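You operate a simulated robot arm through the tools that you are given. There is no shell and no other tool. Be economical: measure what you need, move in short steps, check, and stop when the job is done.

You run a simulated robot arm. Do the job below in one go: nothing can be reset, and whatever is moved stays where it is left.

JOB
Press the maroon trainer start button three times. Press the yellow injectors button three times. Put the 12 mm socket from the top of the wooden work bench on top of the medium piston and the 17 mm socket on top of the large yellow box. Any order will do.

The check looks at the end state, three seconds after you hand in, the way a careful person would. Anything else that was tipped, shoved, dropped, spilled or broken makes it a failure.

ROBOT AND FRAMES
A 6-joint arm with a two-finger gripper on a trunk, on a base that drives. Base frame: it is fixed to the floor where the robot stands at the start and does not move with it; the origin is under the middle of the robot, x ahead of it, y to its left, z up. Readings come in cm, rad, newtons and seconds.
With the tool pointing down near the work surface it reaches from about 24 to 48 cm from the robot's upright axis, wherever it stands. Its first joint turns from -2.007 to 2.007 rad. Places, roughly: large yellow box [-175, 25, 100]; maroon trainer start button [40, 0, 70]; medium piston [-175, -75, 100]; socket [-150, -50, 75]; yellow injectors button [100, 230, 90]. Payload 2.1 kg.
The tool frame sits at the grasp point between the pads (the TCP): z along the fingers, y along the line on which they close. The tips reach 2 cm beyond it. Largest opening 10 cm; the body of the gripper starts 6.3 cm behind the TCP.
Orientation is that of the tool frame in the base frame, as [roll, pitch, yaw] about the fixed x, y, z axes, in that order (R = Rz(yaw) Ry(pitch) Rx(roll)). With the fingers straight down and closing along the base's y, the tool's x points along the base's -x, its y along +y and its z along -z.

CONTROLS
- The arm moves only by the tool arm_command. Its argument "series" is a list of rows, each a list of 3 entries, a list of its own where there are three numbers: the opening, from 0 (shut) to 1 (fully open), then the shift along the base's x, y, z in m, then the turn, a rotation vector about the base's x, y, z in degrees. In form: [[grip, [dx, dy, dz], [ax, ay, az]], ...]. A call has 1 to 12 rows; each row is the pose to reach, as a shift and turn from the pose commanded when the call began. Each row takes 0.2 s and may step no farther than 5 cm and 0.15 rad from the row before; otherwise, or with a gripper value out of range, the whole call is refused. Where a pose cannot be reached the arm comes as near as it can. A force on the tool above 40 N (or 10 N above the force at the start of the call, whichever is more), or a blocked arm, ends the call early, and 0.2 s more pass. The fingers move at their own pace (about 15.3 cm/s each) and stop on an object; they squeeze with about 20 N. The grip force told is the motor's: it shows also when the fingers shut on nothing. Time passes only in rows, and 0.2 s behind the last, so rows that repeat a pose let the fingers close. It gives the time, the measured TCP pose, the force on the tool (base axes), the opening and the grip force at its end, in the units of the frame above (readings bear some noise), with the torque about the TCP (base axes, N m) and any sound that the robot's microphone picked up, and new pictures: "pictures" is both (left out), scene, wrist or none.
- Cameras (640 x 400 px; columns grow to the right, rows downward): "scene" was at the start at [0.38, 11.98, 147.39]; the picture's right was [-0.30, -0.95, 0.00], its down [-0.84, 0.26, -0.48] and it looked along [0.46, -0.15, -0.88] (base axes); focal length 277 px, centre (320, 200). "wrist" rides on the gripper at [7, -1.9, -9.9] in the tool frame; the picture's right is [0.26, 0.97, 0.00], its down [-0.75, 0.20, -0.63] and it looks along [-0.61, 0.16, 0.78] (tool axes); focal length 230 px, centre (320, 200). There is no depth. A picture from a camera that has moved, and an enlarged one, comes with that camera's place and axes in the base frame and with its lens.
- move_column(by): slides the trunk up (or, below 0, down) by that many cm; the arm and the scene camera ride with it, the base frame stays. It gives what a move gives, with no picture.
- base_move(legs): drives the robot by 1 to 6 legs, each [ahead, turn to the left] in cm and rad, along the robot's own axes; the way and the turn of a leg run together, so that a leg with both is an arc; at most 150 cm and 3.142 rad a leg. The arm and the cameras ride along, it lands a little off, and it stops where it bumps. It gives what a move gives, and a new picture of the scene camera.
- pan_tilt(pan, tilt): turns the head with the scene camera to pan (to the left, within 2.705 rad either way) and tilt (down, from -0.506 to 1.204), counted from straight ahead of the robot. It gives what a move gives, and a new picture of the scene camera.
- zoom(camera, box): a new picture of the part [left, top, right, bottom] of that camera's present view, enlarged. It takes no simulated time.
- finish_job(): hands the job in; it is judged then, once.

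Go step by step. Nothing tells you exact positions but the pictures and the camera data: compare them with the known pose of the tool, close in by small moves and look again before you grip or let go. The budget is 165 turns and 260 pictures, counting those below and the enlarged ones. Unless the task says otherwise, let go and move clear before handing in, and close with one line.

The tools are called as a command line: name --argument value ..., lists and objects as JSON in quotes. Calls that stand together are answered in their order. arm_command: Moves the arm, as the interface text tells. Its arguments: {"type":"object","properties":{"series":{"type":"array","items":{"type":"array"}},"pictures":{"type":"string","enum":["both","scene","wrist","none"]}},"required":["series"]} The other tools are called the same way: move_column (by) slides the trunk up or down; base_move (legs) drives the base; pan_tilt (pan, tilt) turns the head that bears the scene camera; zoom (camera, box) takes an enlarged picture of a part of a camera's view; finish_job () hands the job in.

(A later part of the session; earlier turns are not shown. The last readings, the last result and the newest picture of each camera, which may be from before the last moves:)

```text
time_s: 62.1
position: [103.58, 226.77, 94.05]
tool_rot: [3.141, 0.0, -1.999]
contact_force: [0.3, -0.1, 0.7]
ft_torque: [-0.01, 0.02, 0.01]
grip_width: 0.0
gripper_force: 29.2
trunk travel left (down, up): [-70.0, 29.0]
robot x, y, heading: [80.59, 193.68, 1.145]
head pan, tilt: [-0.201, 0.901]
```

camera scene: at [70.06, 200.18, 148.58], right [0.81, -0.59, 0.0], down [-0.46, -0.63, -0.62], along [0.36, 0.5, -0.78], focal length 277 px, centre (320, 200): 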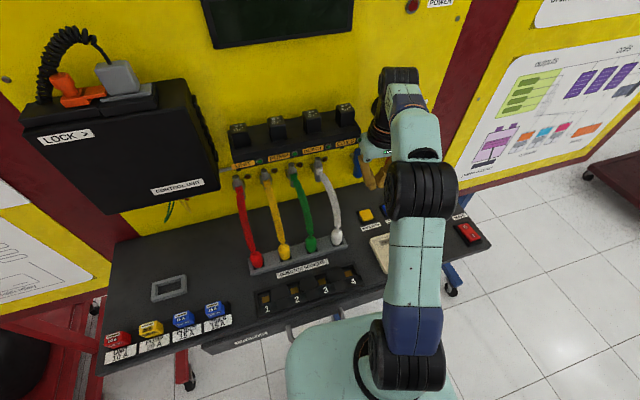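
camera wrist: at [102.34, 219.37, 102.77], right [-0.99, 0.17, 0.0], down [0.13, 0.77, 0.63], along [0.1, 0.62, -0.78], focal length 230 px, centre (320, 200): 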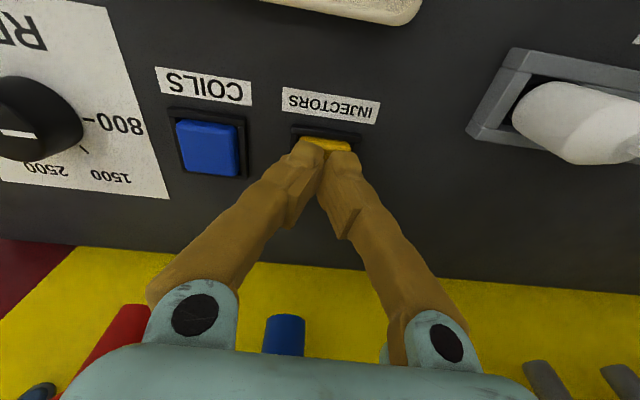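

Second click done. Third press, then up and back out.

arm_command --series '[[0, [0, 0, -0.006], [0, 0, 0]], [0, [0, 0, -0.012], [0, 0, 0]], [0, [0, 0, -0.016], [0, 0, 0]], [0, [0, 0, -0.018], [0, 0, 0]], [0, [0, 0, -0.02], [0, 0, 0]]]' --pictures "none"

arm_command --series '[[0, [0, 0, 0.008], [0, 0, 0]], [0, [0, 0, 0.02], [0, 0, 0]], [0, [0, 0, 0.05], [0, 0, 0]], [0, [0, 0, 0.09], [0, 0, 0]], [0, [0, 0, 0.13], [0, 0, 0]], [0, [-0.015, -0.033, 0.14], [0, 0, 0]], [0, [-0.03, -0.066, 0.14], [0, 0, 0]], [0, [-0.05, -0.11, 0.14], [0, 0, 0]], [0, [-0.07, -0.15, 0.14], [0, 0, 0]], [0, [-0.07, -0.15, 0.14], [0, 0, 0]]]' --pictures "scene"

```text
time_s: 63.3
position: [103.59, 226.56, 92.12]
tool_rot: [-3.139, 0.004, -1.997]
contact_force: [2.9, 7.1, 19.3]
ft_torque: [0.12, -0.03, -0.04]
grip_width: 0.62
gripper_force: 29.4
trunk travel left (down, up): [-70.0, 29.0]
robot x, y, heading: [80.61, 193.4, 1.146]
head pan, tilt: [-0.201, 0.901]
heard: click
```

```text
time_s: 64.5
position: [103.5, 226.34, 101.44]
tool_rot: [-3.142, -0.033, -1.995]
contact_force: [0.4, 3.5, -8.3]
ft_torque: [-0.86, -0.17, -0.17]
grip_width: 0.0
gripper_force: 30.4
trunk travel left (down, up): [-70.0, 29.0]
robot x, y, heading: [80.77, 193.9, 1.146]
head pan, tilt: [-0.201, 0.901]
stopped in row 5: the force on the tool passed its limit at 102 N (the readings are from after the stop); the commanded pose is now the measured one
camera scene: at [70.15, 200.48, 148.56], right [0.81, -0.59, 0.0], down [-0.46, -0.64, -0.62], along [0.36, 0.5, -0.79], focal length 277 px, centre (320, 200)
```

scene: 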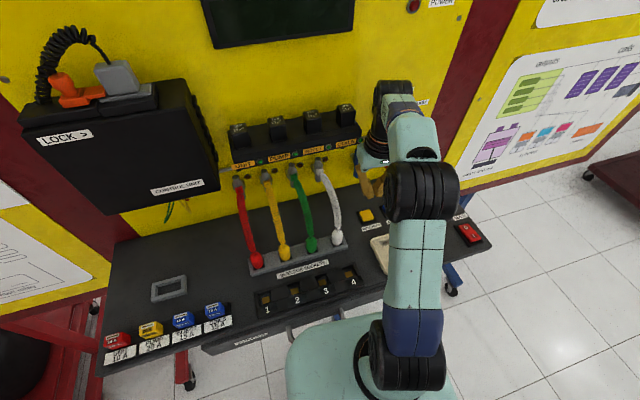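

The third click was heard, but something blocked the arm on the way up. I'll look before moving further.

zoom --camera "scene" --box '[310, 60, 470, 220]'

zoom --camera "wrist" --box '[0, 0, 640, 400]'

```text
2.50 times, centred on (390, 140) of scene
camera zoom: at [70.15, 200.48, 148.56], right [0.81, -0.59, 0.0], down [-0.46, -0.64, -0.62], along [0.36, 0.5, -0.79], focal length 693 px, centre (145, 350)
```

zoom: 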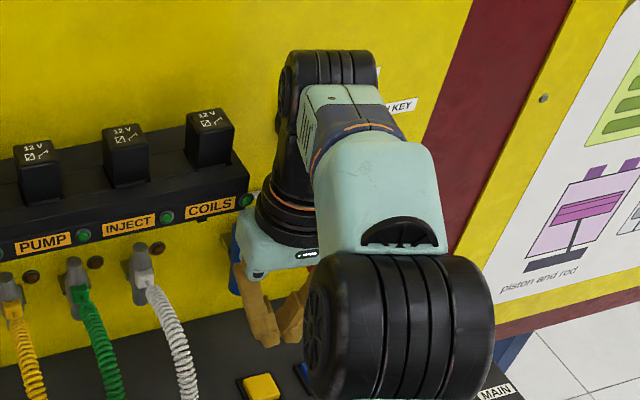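

```text
1.00 times, centred on (320, 200) of wrist (not enlarged: the box is as wide or as high as the picture)
camera zoom: at [102.4, 219.38, 111.54], right [-0.99, 0.16, 0.01], down [0.13, 0.78, 0.6], along [0.09, 0.6, -0.8], focal length 230 px, centre (320, 200)
```

zoom: 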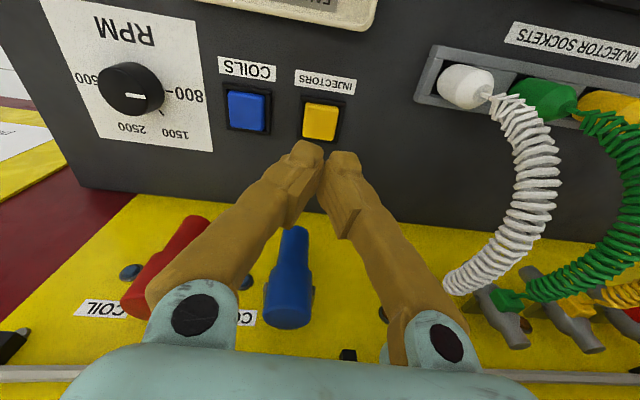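

The board has not shifted; the wrist seems to have caught under something on the board (bar or relay block). I'll drop 1 cm, then draw straight back towards the robot.

arm_command --series '[[0, [0, 0, -0.01], [0, 0, 0]], [0, [-0.004, -0.009, -0.015], [0, 0, 0]], [0, [-0.012, -0.027, -0.015], [0, 0, 0]], [0, [-0.024, -0.054, -0.01], [0, 0, 0]], [0, [-0.036, -0.08, 0], [0, 0, 0]], [0, [-0.05, -0.11, 0.02], [0, 0, 0]], [0, [-0.05, -0.11, 0.04], [0, 0, 0]]]' --pictures "both"

zoom --camera "scene" --box '[310, 60, 470, 220]'

```text
time_s: 66.0
position: [98.61, 215.05, 105.49]
tool_rot: [-3.141, -0.028, -1.996]
contact_force: [-0.3, -0.5, -0.2]
ft_torque: [-0.04, 0.04, 0.03]
grip_width: 0.0
gripper_force: 29.4
trunk travel left (down, up): [-70.0, 29.0]
robot x, y, heading: [80.42, 193.91, 1.146]
head pan, tilt: [-0.201, 0.901]
camera scene: at [70.07, 200.19, 148.57], right [0.81, -0.59, 0.0], down [-0.46, -0.63, -0.62], along [0.36, 0.5, -0.78], focal length 277 px, centre (320, 200)
camera wrist: at [97.48, 208.06, 115.57], right [-0.99, 0.16, 0.01], down [0.13, 0.78, 0.61], along [0.09, 0.6, -0.79], focal length 230 px, centre (320, 200)
```

scene: 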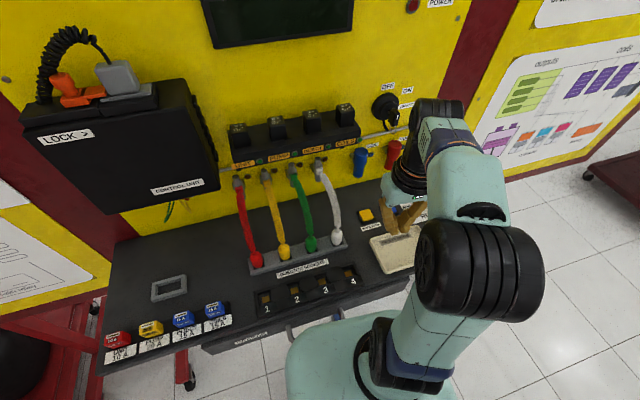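
wrist: 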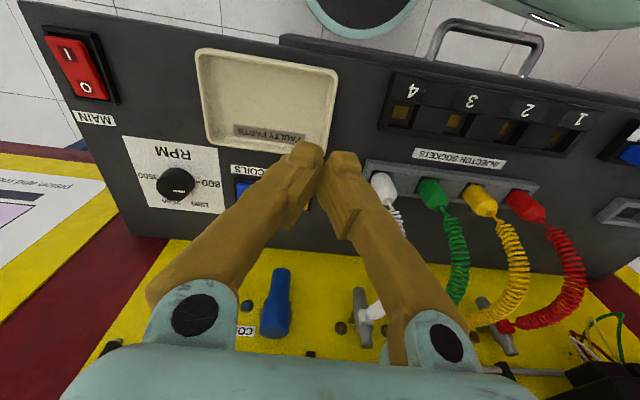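

```text
2.50 times, centred on (390, 140) of scene
camera zoom: at [70.07, 200.19, 148.57], right [0.81, -0.59, 0.0], down [-0.46, -0.63, -0.62], along [0.36, 0.5, -0.78], focal length 693 px, centre (145, 350)
```

zoom: 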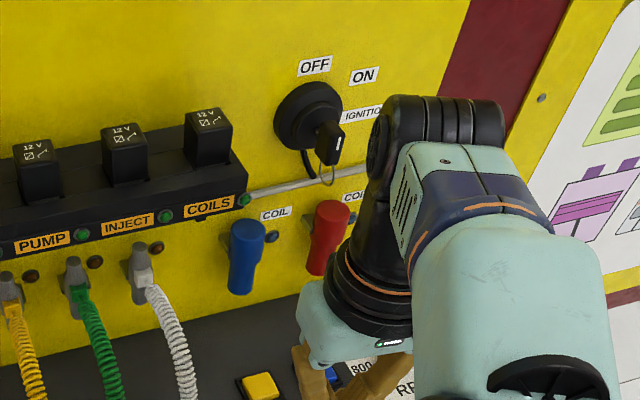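

All controls on the board look unmoved, and the third injectors click was heard. Next I back away and drive to near [-40, 60] to view the bench.

base_move --legs '[[-58, 0], [0, 2.69], [125, 0]]'

pan_tilt --pan 0.2 --tilt 0.5

```text
time_s: 81.9
position: [-55.49, 32.86, 105.5]
tool_rot: [-3.14, -0.028, 0.838]
contact_force: [-0.2, 0.3, -0.7]
ft_torque: [-0.02, -0.03, 0.01]
grip_width: 0.03
gripper_force: 29.6
trunk travel left (down, up): [-70.0, 29.0]
robot x, y, heading: [-31.65, 47.75, -2.305]
head pan, tilt: [-0.201, 0.901]
camera scene: at [-23.5, 38.23, 148.58], right [-0.59, 0.81, 0.0], down [0.63, 0.46, -0.62], along [-0.5, -0.37, -0.78], focal length 277 px, centre (320, 200)
```

scene: 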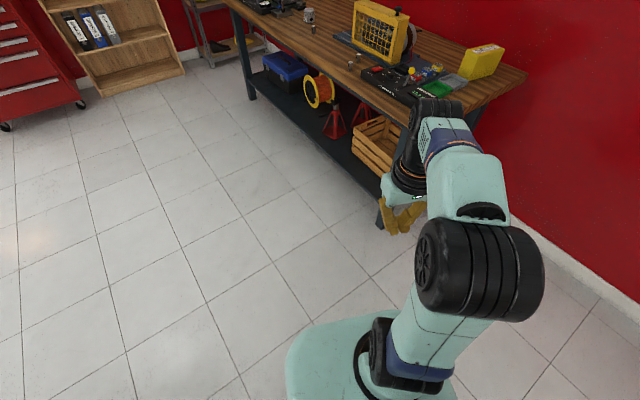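

```text
time_s: 82.8
position: [-55.54, 32.96, 105.6]
tool_rot: [-3.141, -0.028, 0.838]
contact_force: [0.5, 0.3, -0.9]
ft_torque: [-0.04, 0.02, 0.03]
grip_width: 0.0
gripper_force: 29.8
trunk travel left (down, up): [-70.0, 29.0]
robot x, y, heading: [-32.07, 47.49, -2.308]
head pan, tilt: [0.201, 0.499]
camera scene: at [-22.08, 34.89, 151.96], right [-0.86, 0.51, 0.0], down [0.24, 0.41, -0.88], along [-0.45, -0.75, -0.48], focal length 277 px, centre (320, 200)
```

scene: 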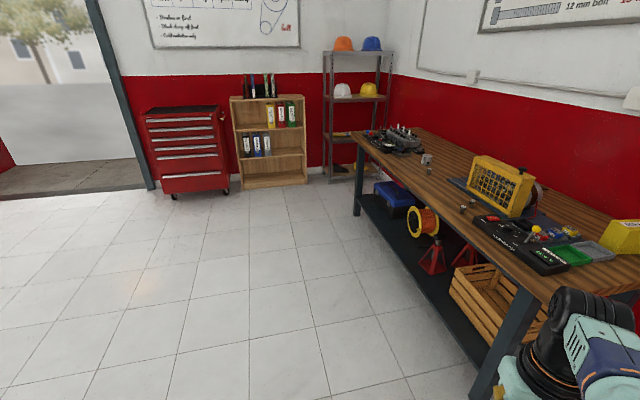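

The bench front runs from about [-110, 19] along (-0.33, -0.94), its top near z 86. I drive to about 60 cm in front of the sockets, facing the bench, to read them.

base_move --legs '[[0, 0.36], [118, 0], [0, -1.538]]'

pan_tilt --pan 0 --tilt 0.65

```text
time_s: 93.6
position: [-96.24, -43.33, 105.55]
tool_rot: [-3.14, -0.028, -0.348]
contact_force: [0.1, -1.3, -0.2]
ft_torque: [0.01, 0.05, -0.03]
grip_width: 0.01
gripper_force: 29.6
trunk travel left (down, up): [-70.0, 29.0]
robot x, y, heading: [-73.8, -59.82, 2.796]
head pan, tilt: [0.201, 0.499]
camera scene: at [-81.75, -73.56, 151.96], right [0.15, 0.99, 0.0], down [0.47, -0.07, -0.88], along [-0.87, 0.13, -0.48], focal length 277 px, centre (320, 200)
```

scene: 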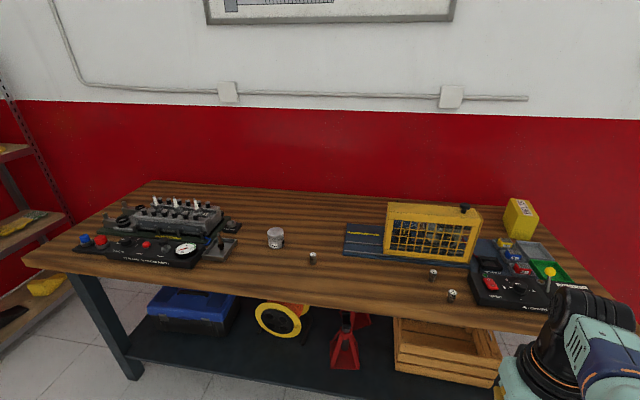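

```text
time_s: 94.3
position: [-96.29, -43.46, 105.42]
tool_rot: [-3.141, -0.028, -0.348]
contact_force: [0.3, 0.8, -0.1]
ft_torque: [0.0, 0.01, 0.03]
grip_width: 0.01
gripper_force: 29.4
trunk travel left (down, up): [-70.0, 29.0]
robot x, y, heading: [-73.44, -59.75, 2.789]
head pan, tilt: [0.0, 0.649]
camera scene: at [-80.91, -71.95, 150.63], right [0.34, 0.94, 0.0], down [0.57, -0.21, -0.8], along [-0.75, 0.27, -0.6], focal length 277 px, centre (320, 200)
```

scene: 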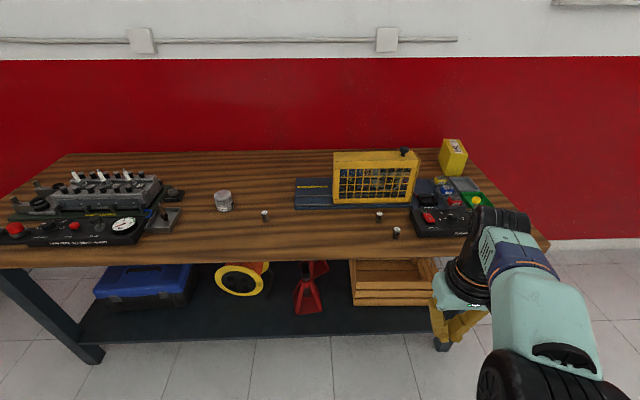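

I face the bench nearly square. Enlarging the sockets, the piston and the box.

zoom --camera "scene" --box '[200, 180, 280, 230]'

zoom --camera "scene" --box '[360, 200, 420, 245]'

zoom --camera "scene" --box '[400, 120, 500, 220]'

```text
8.00 times, centred on (240, 205) of scene
camera zoom: at [-80.91, -71.95, 150.63], right [0.34, 0.94, 0.0], down [0.57, -0.21, -0.8], along [-0.75, 0.27, -0.6], focal length 2218 px, centre (960, 160)
```

zoom: 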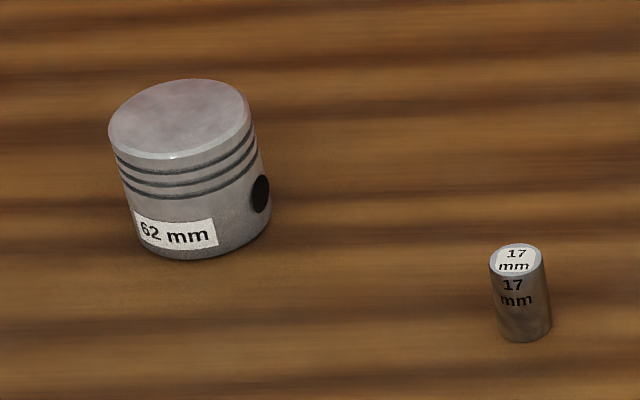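

```text
8.89 times, centred on (390, 222) of scene
camera zoom: at [-80.91, -71.95, 150.63], right [0.34, 0.94, 0.0], down [0.57, -0.21, -0.8], along [-0.75, 0.27, -0.6], focal length 2465 px, centre (-302, 0)
```

zoom: 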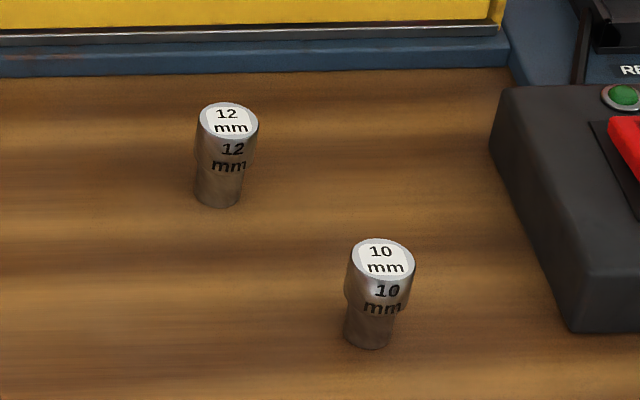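

```text
4.00 times, centred on (450, 170) of scene
camera zoom: at [-80.91, -71.95, 150.63], right [0.34, 0.94, 0.0], down [0.57, -0.21, -0.8], along [-0.75, 0.27, -0.6], focal length 1109 px, centre (-200, 320)
```

zoom: 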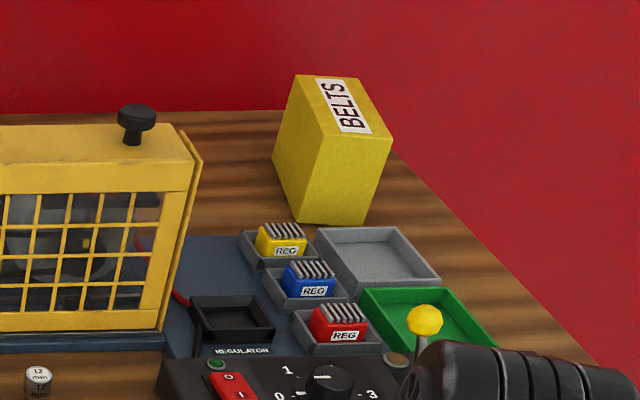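

Identified: 17 mm socket ≈[-157.7, -64.7], 12 mm ≈[-143.1, -27.0], 10 mm ≈[-134.3, -25.6] (not to be touched), piston ≈[-170, -77.3], BELTS box ≈[-165, 23]; bench top z≈84.5. I look down to see how close my base can come to the bench.

pan_tilt --pan 0.3 --tilt 1.2

```text
time_s: 95.3
position: [-96.23, -43.46, 105.6]
tool_rot: [3.141, -0.027, -0.349]
contact_force: [0.2, -0.2, 0.8]
ft_torque: [0.0, 0.02, 0.07]
grip_width: 0.0
gripper_force: 29.4
trunk travel left (down, up): [-70.0, 29.0]
robot x, y, heading: [-73.48, -59.57, 2.791]
head pan, tilt: [0.3, 1.201]
camera scene: at [-78.34, -74.63, 146.6], right [0.05, 1.0, 0.0], down [0.93, -0.05, -0.36], along [-0.36, 0.02, -0.93], focal length 277 px, centre (320, 200)
```

scene: 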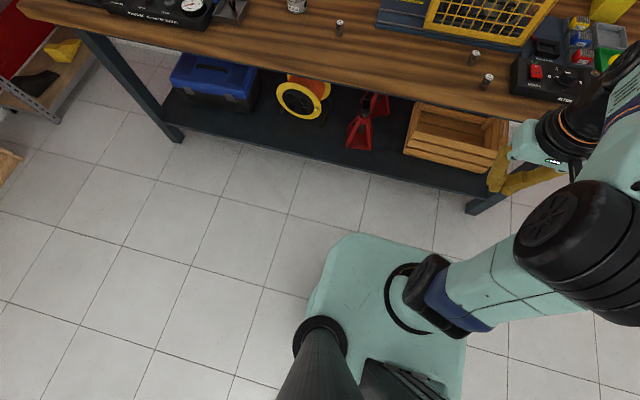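

The base front reaches about 27 cm ahead of the axis, and the lower shelf is recessed, so the axis can come to ~26 cm from the bench edge. I drive to a station in front of the 12 mm socket.

base_move --legs '[[0, -0.26], [34, 0], [0, 0.32]]'

pan_tilt --pan 0.1 --tilt 1.0

```text
time_s: 99.4
position: [-125.19, -25.25, 105.59]
tool_rot: [-3.139, -0.028, -0.293]
contact_force: [0.0, 0.7, 0.8]
ft_torque: [0.0, -0.01, 0.03]
grip_width: 0.01
gripper_force: 29.9
trunk travel left (down, up): [-70.0, 29.0]
robot x, y, heading: [-101.85, -40.29, 2.847]
head pan, tilt: [0.3, 1.201]
camera scene: at [-105.59, -55.43, 146.59], right [-0.01, 1.0, 0.0], down [0.93, 0.01, -0.36], along [-0.36, 0.0, -0.93], focal length 277 px, centre (320, 200)
```

scene: 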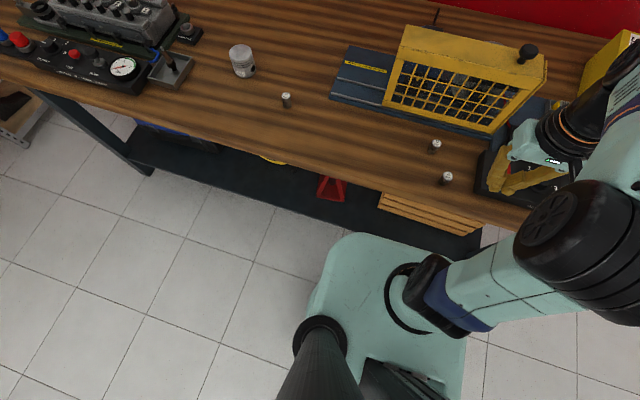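

```text
time_s: 100.1
position: [-125.24, -25.31, 105.53]
tool_rot: [-3.14, -0.028, -0.292]
contact_force: [0.0, -0.2, 0.3]
ft_torque: [0.01, 0.0, 0.0]
grip_width: 0.03
gripper_force: 29.6
trunk travel left (down, up): [-70.0, 29.0]
robot x, y, heading: [-101.81, -40.3, 2.842]
head pan, tilt: [0.099, 1.0]
camera scene: at [-106.83, -54.07, 147.85], right [0.19, 0.98, 0.0], down [0.83, -0.16, -0.54], along [-0.53, 0.1, -0.84], focal length 277 px, centre (320, 200)
```

scene: 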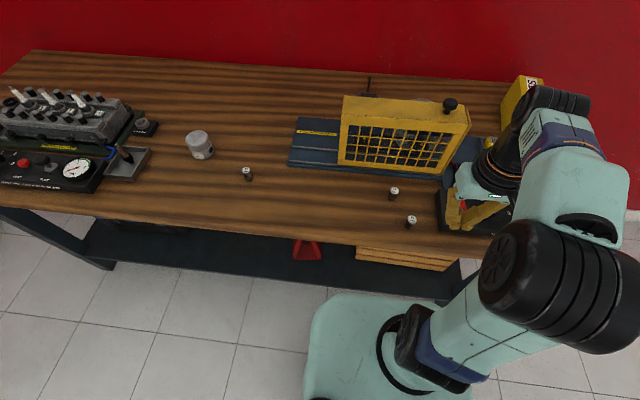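

The hand is about 5 cm right of the 12 mm socket's line and 18 cm short. Enlarging the sockets and getting a wrist view.

zoom --camera "scene" --box '[370, 170, 450, 230]'

arm_command --series '[[0, [0, 0, 0], [0, 0, 0]], [0.3, [0, 0, 0.03], [0, 0, 0]], [0.55, [-0.01, -0.02, 0.03], [0, 0, 0]]]' --pictures "wrist"

```text
6.67 times, centred on (410, 200) of scene
camera zoom: at [-106.83, -54.07, 147.85], right [0.19, 0.98, 0.0], down [0.83, -0.16, -0.54], along [-0.53, 0.1, -0.84], focal length 1848 px, centre (-280, 200)
```

zoom: 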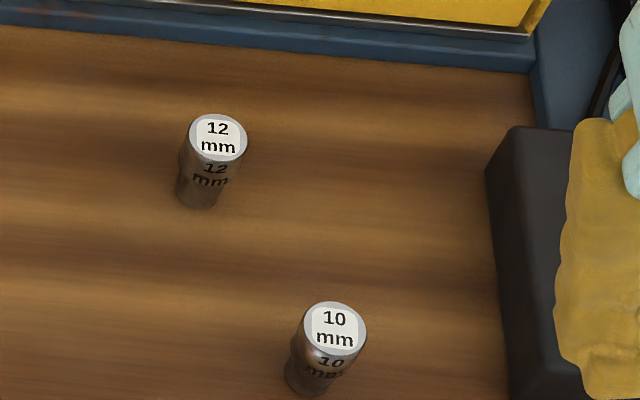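

```text
time_s: 100.9
position: [-126.23, -27.37, 108.63]
tool_rot: [-3.14, -0.029, -0.293]
contact_force: [0.3, 0.5, 0.5]
ft_torque: [0.02, -0.02, 0.01]
grip_width: 5.49
gripper_force: 0.1
trunk travel left (down, up): [-70.0, 29.0]
robot x, y, heading: [-101.93, -39.97, 2.843]
head pan, tilt: [0.099, 1.0]
camera wrist: at [-119.34, -27.63, 118.62], right [-0.03, -1.0, 0.01], down [-0.79, 0.03, 0.61], along [-0.61, 0.01, -0.79], focal length 230 px, centre (320, 200)
```

wrist: 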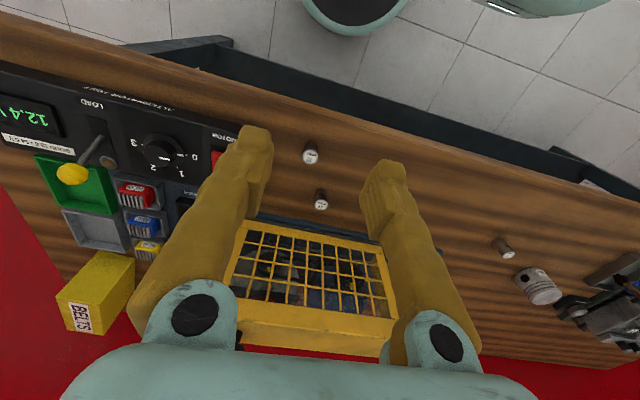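

The 12 mm socket stands at [-143.0, -27.0], top z≈88.5; both cameras agree. I lean the tool 15° back towards me (clear of the guard) and go to ~10 cm above it with the fingers 5.5 cm open.

arm_command --series '[[0.55, [-0.03, 0, -0.02], [1.6, 5.3, 0]], [0.55, [-0.07, 0, -0.03], [3.2, 10.6, 0]], [0.55, [-0.11, 0, -0.05], [4.9, 15.9, 0]], [0.55, [-0.145, 0.002, -0.08], [4.9, 15.9, 0]], [0.55, [-0.168, 0.004, -0.105], [4.9, 15.9, 0]], [0.55, [-0.168, 0.004, -0.105], [4.9, 15.9, 0]]]' --pictures "both"

zoom --camera "scene" --box '[340, 110, 460, 230]'

```text
time_s: 102.3
position: [-143.08, -26.73, 98.17]
tool_rot: [-3.137, 0.263, -0.294]
contact_force: [-0.3, 0.7, -0.1]
ft_torque: [-0.04, 0.0, -0.04]
grip_width: 5.49
gripper_force: 0.0
trunk travel left (down, up): [-70.0, 29.0]
robot x, y, heading: [-101.6, -40.41, 2.847]
head pan, tilt: [0.099, 1.0]
camera scene: at [-106.77, -54.07, 147.85], right [0.19, 0.98, 0.0], down [0.83, -0.16, -0.54], along [-0.53, 0.1, -0.84], focal length 277 px, centre (320, 200)
camera wrist: at [-133.71, -27.68, 105.79], right [-0.04, -1.0, -0.07], down [-0.6, -0.03, 0.8], along [-0.8, 0.07, -0.59], focal length 230 px, centre (320, 200)
```

scene: 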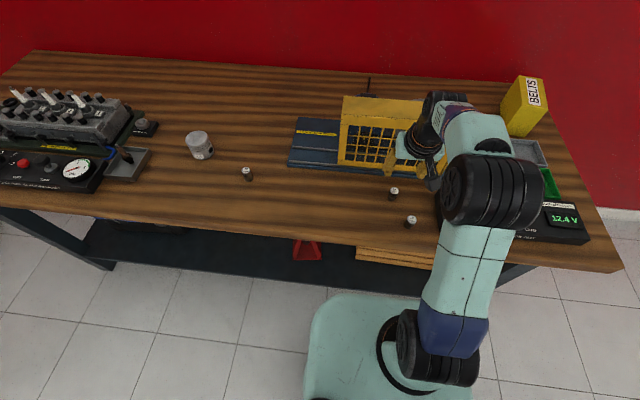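
wrist: 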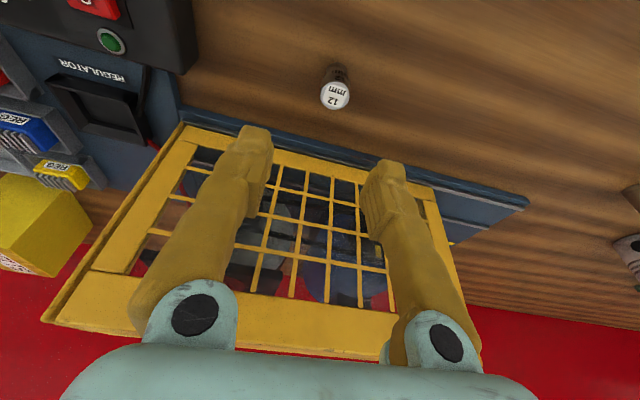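

```text
3.33 times, centred on (400, 170) of scene
camera zoom: at [-106.77, -54.07, 147.85], right [0.19, 0.98, 0.0], down [0.83, -0.16, -0.54], along [-0.53, 0.1, -0.84], focal length 924 px, centre (53, 300)
```

zoom: 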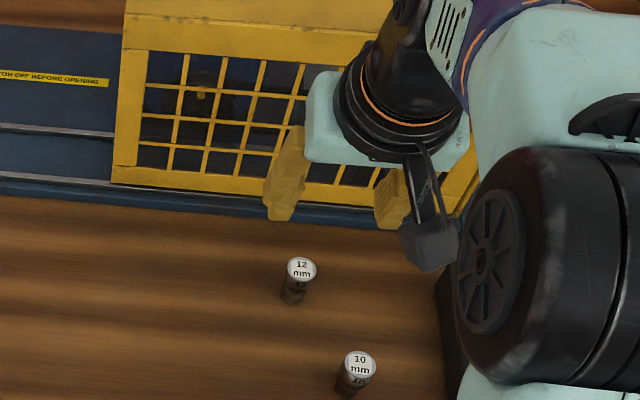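

Aligned within 3 mm. I come down to just above the socket's top and check.

arm_command --series '[[0.55, [0, -0.003, -0.03], [0, 0, 0]], [0.55, [0, -0.003, -0.055], [0, 0, 0]], [0.55, [0, -0.003, -0.065], [0, 0, 0]], [0.55, [0, -0.003, -0.065], [0, 0, 0]]]' --pictures "wrist"

zoom --camera "scene" --box '[360, 130, 460, 230]'

```text
time_s: 103.3
position: [-143.1, -27.24, 91.57]
tool_rot: [-3.138, 0.261, -0.293]
contact_force: [-0.6, 0.4, -0.3]
ft_torque: [-0.02, 0.0, -0.01]
grip_width: 5.5
gripper_force: 0.0
trunk travel left (down, up): [-70.0, 29.0]
robot x, y, heading: [-102.27, -39.97, 2.848]
head pan, tilt: [0.099, 1.0]
camera wrist: at [-133.68, -28.27, 99.22], right [-0.04, -1.0, -0.07], down [-0.6, -0.03, 0.8], along [-0.8, 0.07, -0.59], focal length 230 px, centre (320, 200)
```

wrist: 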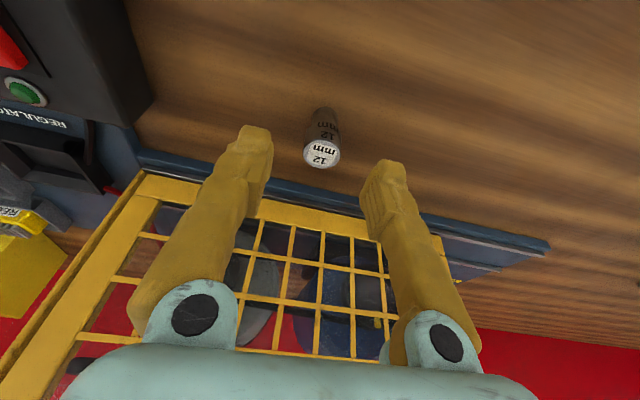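

```text
4.00 times, centred on (410, 180) of scene
camera zoom: at [-106.83, -54.05, 147.85], right [0.19, 0.98, 0.0], down [0.83, -0.16, -0.54], along [-0.53, 0.1, -0.84], focal length 1109 px, centre (-40, 280)
```

zoom: 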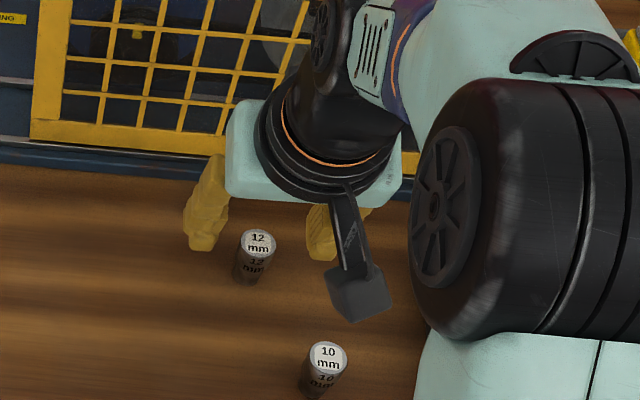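

The socket is centred between the fingers. Down 4.2 cm and close.

arm_command --series '[[0.55, [-0.001, 0, -0.02], [0, 0, 0]], [0.55, [-0.001, 0, -0.035], [0, 0, 0]], [0.55, [-0.001, 0, -0.042], [0, 0, 0]], [0.55, [-0.001, 0, -0.042], [0, 0, 0]]]' --pictures "both"

zoom --camera "scene" --box '[360, 130, 460, 230]'

```text
time_s: 104.3
position: [-142.99, -27.14, 87.22]
tool_rot: [-3.138, 0.263, -0.292]
contact_force: [0.4, -0.3, -0.2]
ft_torque: [-0.05, -0.01, -0.02]
grip_width: 5.51
gripper_force: 0.1
trunk travel left (down, up): [-70.0, 29.0]
robot x, y, heading: [-101.66, -40.17, 2.846]
head pan, tilt: [0.099, 1.0]
camera scene: at [-106.84, -54.05, 147.85], right [0.19, 0.98, 0.0], down [0.83, -0.16, -0.54], along [-0.53, 0.1, -0.84], focal length 277 px, centre (320, 200)
camera wrist: at [-133.75, -28.16, 95.02], right [-0.04, -1.0, -0.07], down [-0.6, -0.03, 0.8], along [-0.8, 0.07, -0.59], focal length 230 px, centre (320, 200)
```

scene: 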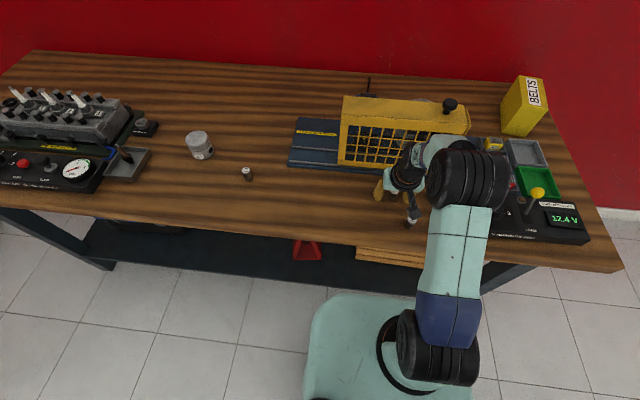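
wrist: 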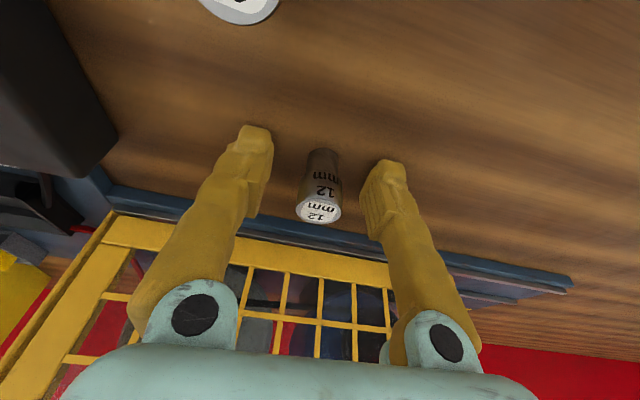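

```text
4.00 times, centred on (410, 180) of scene
camera zoom: at [-106.84, -54.05, 147.85], right [0.19, 0.98, 0.0], down [0.83, -0.16, -0.54], along [-0.53, 0.1, -0.84], focal length 1109 px, centre (-40, 280)
```

zoom: 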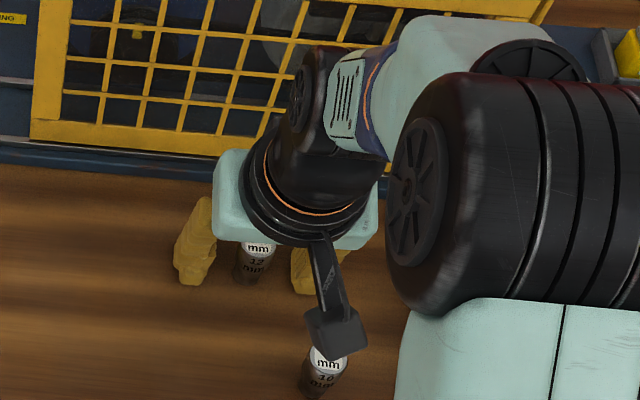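

In place; closing, then a small lift to test.

arm_command --series '[[0.35, [0, 0, 0], [0, 0, 0]], [0.2, [0, 0, 0], [0, 0, 0]], [0, [0, 0, 0], [0, 0, 0]], [0, [0, 0, 0], [0, 0, 0]], [0, [0, 0, 0], [0, 0, 0]]]' --pictures "none"

arm_command --series '[[0, [0, 0, 0.01], [0, 0, 0]], [0, [0, 0, 0.03], [0, 0, 0]], [0, [0, 0, 0.06], [0, 0, 0]], [0, [0, 0, 0.09], [0, 0, 0]], [0, [0, 0, 0.12], [0, 0, 0]], [0, [0, 0, 0.12], [0, 0, 0]]]' --pictures "wrist"

```text
time_s: 105.5
position: [-143.17, -27.14, 87.32]
tool_rot: [-3.138, 0.263, -0.295]
contact_force: [0.2, 0.1, -0.8]
ft_torque: [-0.01, 0.0, 0.02]
grip_width: 1.71
gripper_force: 19.6
trunk travel left (down, up): [-70.0, 29.0]
robot x, y, heading: [-101.65, -39.76, 2.846]
head pan, tilt: [0.099, 1.0]
```

```text
time_s: 106.9
position: [-143.08, -27.38, 99.53]
tool_rot: [-3.138, 0.263, -0.294]
contact_force: [-0.8, -0.3, -1.2]
ft_torque: [-0.02, 0.0, 0.01]
grip_width: 1.64
gripper_force: 19.1
trunk travel left (down, up): [-70.0, 29.0]
robot x, y, heading: [-101.79, -40.14, 2.848]
head pan, tilt: [0.099, 1.0]
camera wrist: at [-133.78, -28.34, 107.21], right [-0.04, -1.0, -0.07], down [-0.6, -0.03, 0.8], along [-0.8, 0.07, -0.59], focal length 230 px, centre (320, 200)
```

wrist: 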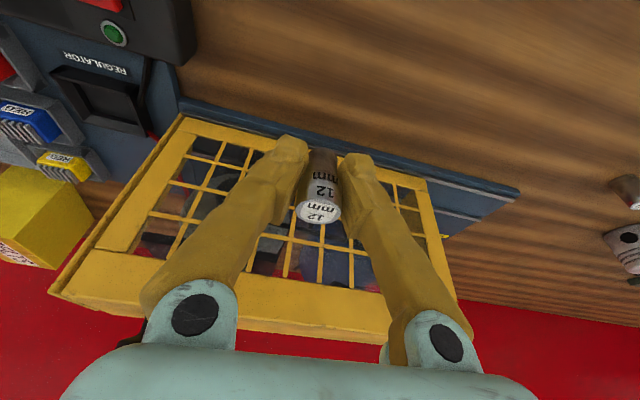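

The 12 mm socket is held, upright. I draw the arm back and up, then reposition in front of the piston, stopping short first.

arm_command --series '[[0, [0, 0, 0.04], [0, 0, 0]], [0, [0.03, -0.009, 0.06], [0, 0, 0]], [0, [0.07, -0.021, 0.06], [0, 0, 0]], [0, [0.11, -0.033, 0.06], [0, 0, 0]], [0, [0.134, -0.041, 0.06], [0, 0, 0]], [0, [0.134, -0.041, 0.06], [0, 0, 0]]]' --pictures "none"

base_move --legs '[[-30, 0], [0, 1.49], [55, 0], [0, -1.49], [24, 0]]'

pan_tilt --pan 0.05 --tilt 1.1

```text
time_s: 108.3
position: [-129.91, -31.19, 105.37]
tool_rot: [-3.137, 0.26, -0.294]
contact_force: [0.0, -0.5, -0.8]
ft_torque: [0.01, 0.01, 0.01]
grip_width: 1.68
gripper_force: 19.7
trunk travel left (down, up): [-70.0, 29.0]
robot x, y, heading: [-102.34, -40.3, 2.852]
head pan, tilt: [0.099, 1.0]
```

```text
time_s: 121.8
position: [-143.93, -85.91, 105.48]
tool_rot: [-3.139, 0.262, -0.271]
contact_force: [0.4, 0.1, -0.6]
ft_torque: [0.0, -0.04, -0.03]
grip_width: 1.67
gripper_force: 19.7
trunk travel left (down, up): [-70.0, 29.0]
robot x, y, heading: [-115.83, -93.85, 2.868]
head pan, tilt: [0.099, 1.0]
camera scene: at [-120.34, -108.12, 147.85], right [0.17, 0.98, 0.0], down [0.83, -0.15, -0.54], along [-0.53, 0.09, -0.84], focal length 277 px, centre (320, 200)
```

scene: 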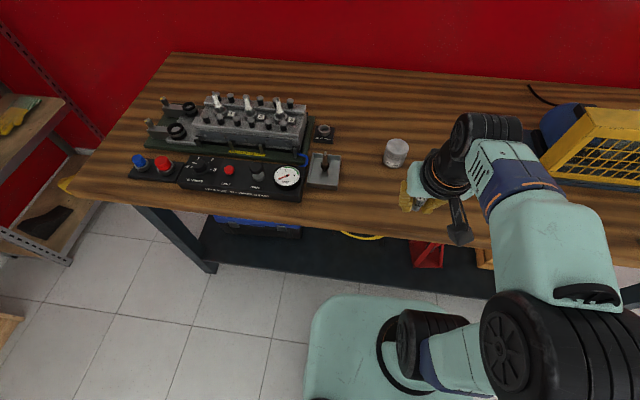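

```text
time_s: 122.5
position: [-143.92, -85.7, 105.47]
tool_rot: [-3.137, 0.262, -0.273]
contact_force: [-0.1, 0.5, -0.9]
ft_torque: [0.01, 0.0, 0.0]
grip_width: 1.68
gripper_force: 20.4
trunk travel left (down, up): [-70.0, 29.0]
robot x, y, heading: [-115.44, -94.43, 2.869]
head pan, tilt: [0.051, 1.1]
camera scene: at [-119.7, -107.91, 147.19], right [0.22, 0.97, 0.0], down [0.87, -0.2, -0.45], along [-0.44, 0.1, -0.89], focal length 277 px, centre (320, 200)
```

scene: 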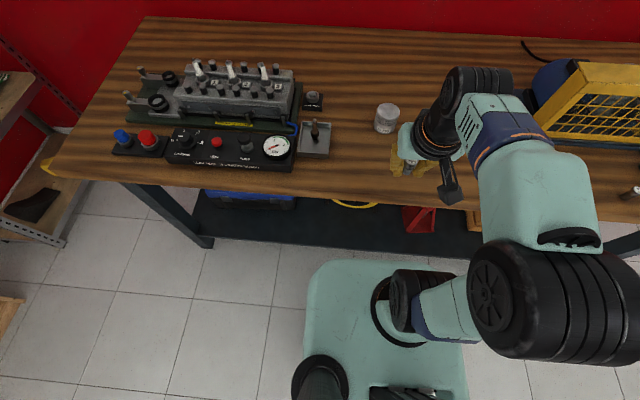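

Now in front of the piston with the axis ~31 cm from the bench edge. Enlarging to locate the piston and 17 mm socket.

zoom --camera "scene" --box '[340, 70, 460, 190]'

arm_command --series '[[0, [0, 0, 0], [0, 0, 0]]]' --pictures "wrist"

```text
3.33 times, centred on (400, 130) of scene
camera zoom: at [-119.7, -107.91, 147.19], right [0.22, 0.97, 0.0], down [0.87, -0.2, -0.45], along [-0.44, 0.1, -0.89], focal length 924 px, centre (53, 433)
```

zoom: 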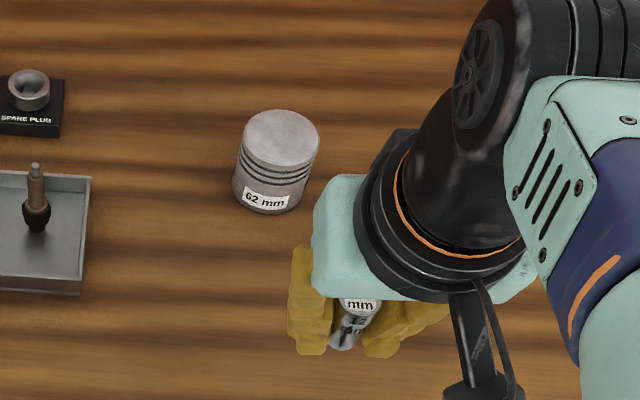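

```text
time_s: 122.9
position: [-143.9, -85.76, 105.43]
tool_rot: [-3.139, 0.263, -0.272]
contact_force: [0.0, 0.3, -0.7]
ft_torque: [0.02, -0.03, -0.02]
grip_width: 1.68
gripper_force: 20.0
trunk travel left (down, up): [-70.0, 29.0]
robot x, y, heading: [-115.53, -94.22, 2.864]
head pan, tilt: [0.051, 1.1]
camera wrist: at [-134.49, -86.61, 113.16], right [-0.02, -1.0, -0.07], down [-0.6, -0.04, 0.8], along [-0.8, 0.06, -0.59], focal length 230 px, centre (320, 200)
```

wrist: 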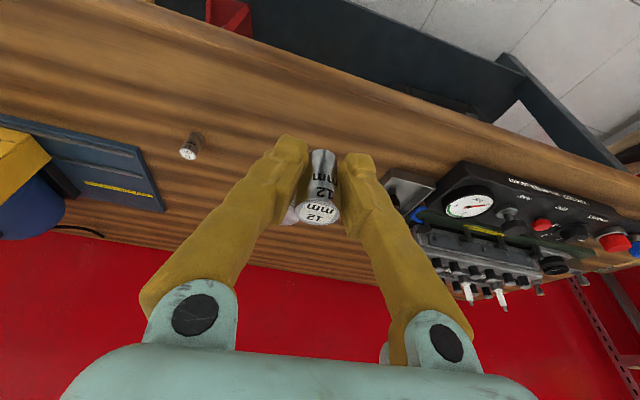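

Piston top centre is at about [-170, -77.3, 91], 57 cm from my axis. I drive 7 cm closer, then check reach.

base_move --legs '[[7, 0]]'

arm_command --series '[[0, [-0.04, 0.012, 0], [0, 0, 0]], [0, [-0.08, 0.025, 0], [0, 0, 0]], [0, [-0.12, 0.038, 0], [0, 0, 0]], [0, [-0.16, 0.052, 0], [0, 0, 0]], [0, [-0.193, 0.063, -0.01], [0, 0, 0]], [0, [-0.193, 0.063, -0.02], [0, 0, 0]]]' --pictures "both"

zoom --camera "scene" --box '[340, 70, 460, 190]'

```text
time_s: 123.9
position: [-150.36, -83.94, 105.48]
tool_rot: [-3.139, 0.265, -0.274]
contact_force: [0.4, 0.2, -0.8]
ft_torque: [0.01, 0.01, 0.03]
grip_width: 1.72
gripper_force: 19.9
trunk travel left (down, up): [-70.0, 29.0]
robot x, y, heading: [-122.18, -92.19, 2.872]
head pan, tilt: [0.051, 1.1]
camera scene: at [-126.0, -106.13, 147.2], right [0.22, 0.98, 0.0], down [0.87, -0.2, -0.46], along [-0.45, 0.1, -0.89], focal length 277 px, centre (320, 200)
```

scene: 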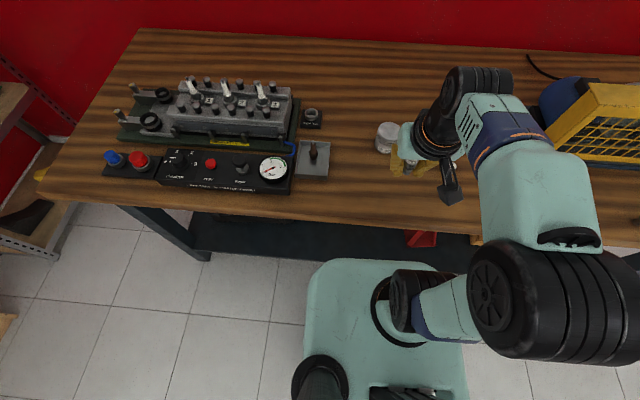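

```text
time_s: 125.3
position: [-169.83, -77.54, 103.4]
tool_rot: [-3.138, 0.259, -0.273]
contact_force: [-0.9, -0.1, -0.8]
ft_torque: [0.02, 0.0, 0.0]
grip_width: 1.68
gripper_force: 19.5
out of reach, approached as far as the arm can: row 5
trunk travel left (down, up): [-70.0, 29.0]
robot x, y, heading: [-122.45, -92.23, 2.872]
head pan, tilt: [0.051, 1.1]
camera scene: at [-126.27, -106.06, 147.19], right [0.22, 0.98, 0.0], down [0.87, -0.2, -0.45], along [-0.44, 0.1, -0.89], focal length 277 px, centre (320, 200)
camera wrist: at [-160.4, -78.41, 111.1], right [-0.02, -1.0, -0.07], down [-0.6, -0.04, 0.8], along [-0.8, 0.06, -0.59], focal length 230 px, centre (320, 200)
```

scene: 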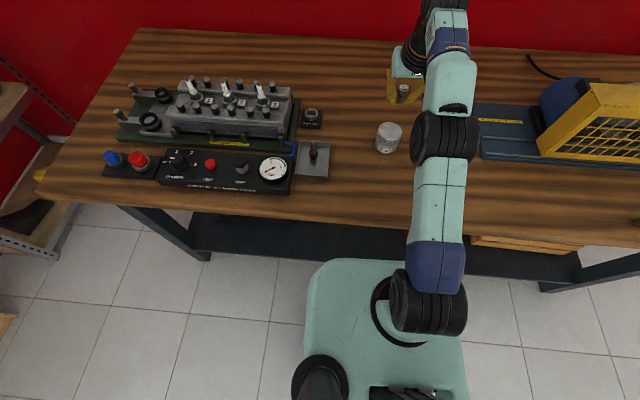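
wrist: 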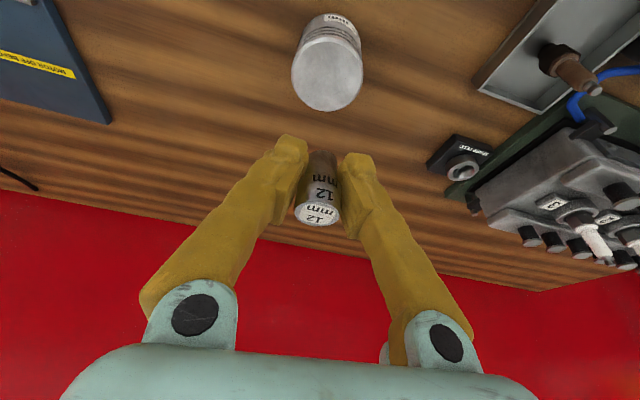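

```text
3.33 times, centred on (400, 130) of scene
camera zoom: at [-126.27, -106.06, 147.19], right [0.22, 0.98, 0.0], down [0.87, -0.2, -0.45], along [-0.44, 0.1, -0.89], focal length 924 px, centre (53, 433)
```

zoom: 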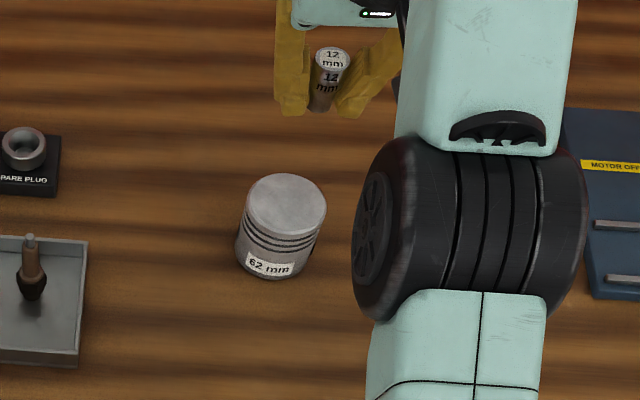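

The TCP is over the piston top within 3 mm. I come down to about 1 cm above its top.

arm_command --series '[[0, [-0.001, 0.001, -0.03], [0, 0, 0]], [0, [-0.001, 0.001, -0.06], [0, 0, 0]], [0, [-0.001, 0.001, -0.08], [0, 0, 0]], [0, [-0.001, 0.001, -0.08], [0, 0, 0]]]' --pictures "wrist"

zoom --camera "scene" --box '[360, 80, 440, 160]'

```text
time_s: 126.3
position: [-170.04, -77.44, 95.17]
tool_rot: [-3.138, 0.26, -0.272]
contact_force: [0.1, -0.6, -0.3]
ft_torque: [0.0, -0.01, 0.01]
grip_width: 1.7
gripper_force: 19.7
trunk travel left (down, up): [-70.0, 29.0]
robot x, y, heading: [-122.49, -92.56, 2.867]
head pan, tilt: [0.051, 1.1]
camera wrist: at [-160.63, -78.23, 102.94], right [-0.02, -1.0, -0.07], down [-0.6, -0.04, 0.8], along [-0.8, 0.06, -0.59], focal length 230 px, centre (320, 200)
```

wrist: 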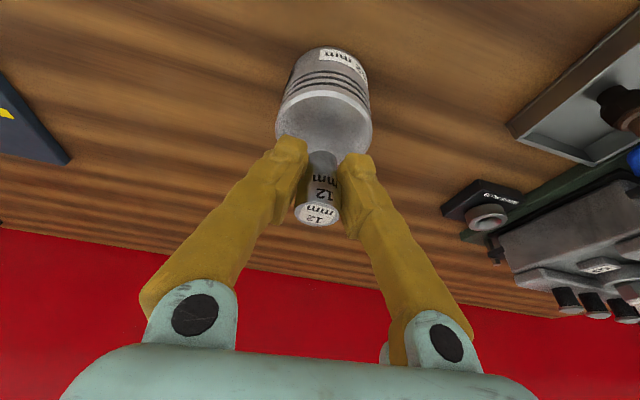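

```text
5.00 times, centred on (400, 120) of scene
camera zoom: at [-126.39, -106.02, 147.19], right [0.22, 0.98, 0.0], down [0.87, -0.2, -0.45], along [-0.44, 0.1, -0.89], focal length 1386 px, centre (-80, 600)
```

zoom: 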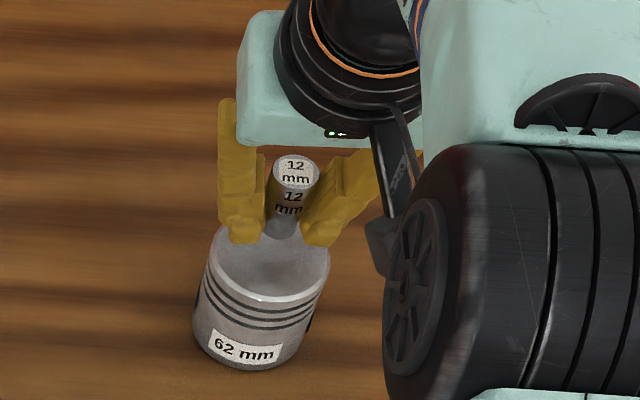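

The socket bottom is ~1 cm above the piston, slightly far. I shift 4 mm nearer and lower in 2 mm steps until contact.

arm_command --series '[[0, [0.004, 0, 0], [0, 0, 0]], [0, [0.004, 0, -0.004], [0, 0, 0]], [0, [0.004, 0, -0.006], [0, 0, 0]], [0, [0.004, 0, -0.008], [0, 0, 0]], [0, [0.004, 0, -0.01], [0, 0, 0]], [0, [0.004, 0, -0.01], [0, 0, 0]]]' --pictures "wrist"

zoom --camera "scene" --box '[370, 90, 420, 150]'

```text
time_s: 127.7
position: [-169.81, -77.58, 94.34]
tool_rot: [-3.139, 0.262, -0.273]
contact_force: [0.8, 0.0, -0.6]
ft_torque: [-0.01, -0.02, 0.01]
grip_width: 1.68
gripper_force: 20.0
trunk travel left (down, up): [-70.0, 29.0]
robot x, y, heading: [-121.99, -92.34, 2.868]
head pan, tilt: [0.051, 1.1]
camera wrist: at [-160.38, -78.31, 102.15], right [-0.02, -1.0, -0.07], down [-0.6, -0.04, 0.8], along [-0.8, 0.06, -0.59], focal length 230 px, centre (320, 200)
```

wrist: 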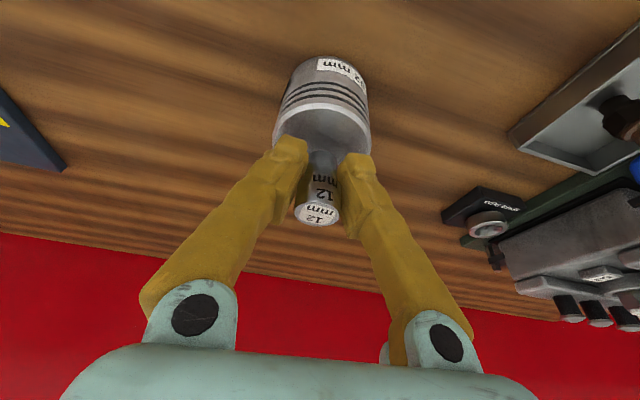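

```text
6.67 times, centred on (395, 120) of scene
camera zoom: at [-126.41, -106.01, 147.19], right [0.22, 0.98, 0.0], down [0.87, -0.2, -0.45], along [-0.44, 0.1, -0.89], focal length 1848 px, centre (-180, 733)
```

zoom: 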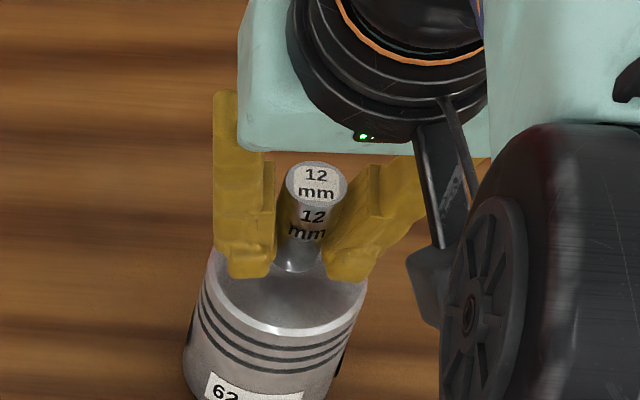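

Still a gap. Continue lowering in 2 mm steps.

arm_command --series '[[0, [0.002, 0, -0.002], [0, 0, 0]], [0, [0.003, 0, -0.004], [0, 0, 0]], [0, [0.003, 0, -0.006], [0, 0, 0]], [0, [0.003, 0, -0.008], [0, 0, 0]], [0, [0.003, 0, -0.008], [0, 0, 0]]]' --pictures "none"

zoom --camera "scene" --box '[370, 90, 420, 150]'

```text
time_s: 128.9
position: [-169.38, -77.44, 93.61]
tool_rot: [-3.137, 0.262, -0.273]
contact_force: [-0.7, 0.2, -0.4]
ft_torque: [-0.03, 0.0, 0.01]
grip_width: 1.66
gripper_force: 20.3
trunk travel left (down, up): [-70.0, 29.0]
robot x, y, heading: [-122.69, -92.23, 2.871]
head pan, tilt: [0.051, 1.1]
```

```text
6.67 times, centred on (395, 120) of scene
camera zoom: at [-126.42, -106.01, 147.19], right [0.22, 0.98, 0.0], down [0.87, -0.2, -0.45], along [-0.44, 0.1, -0.89], focal length 1848 px, centre (-180, 733)
```

zoom: 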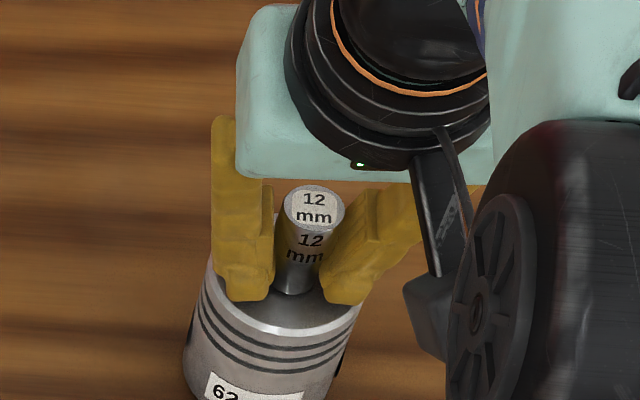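

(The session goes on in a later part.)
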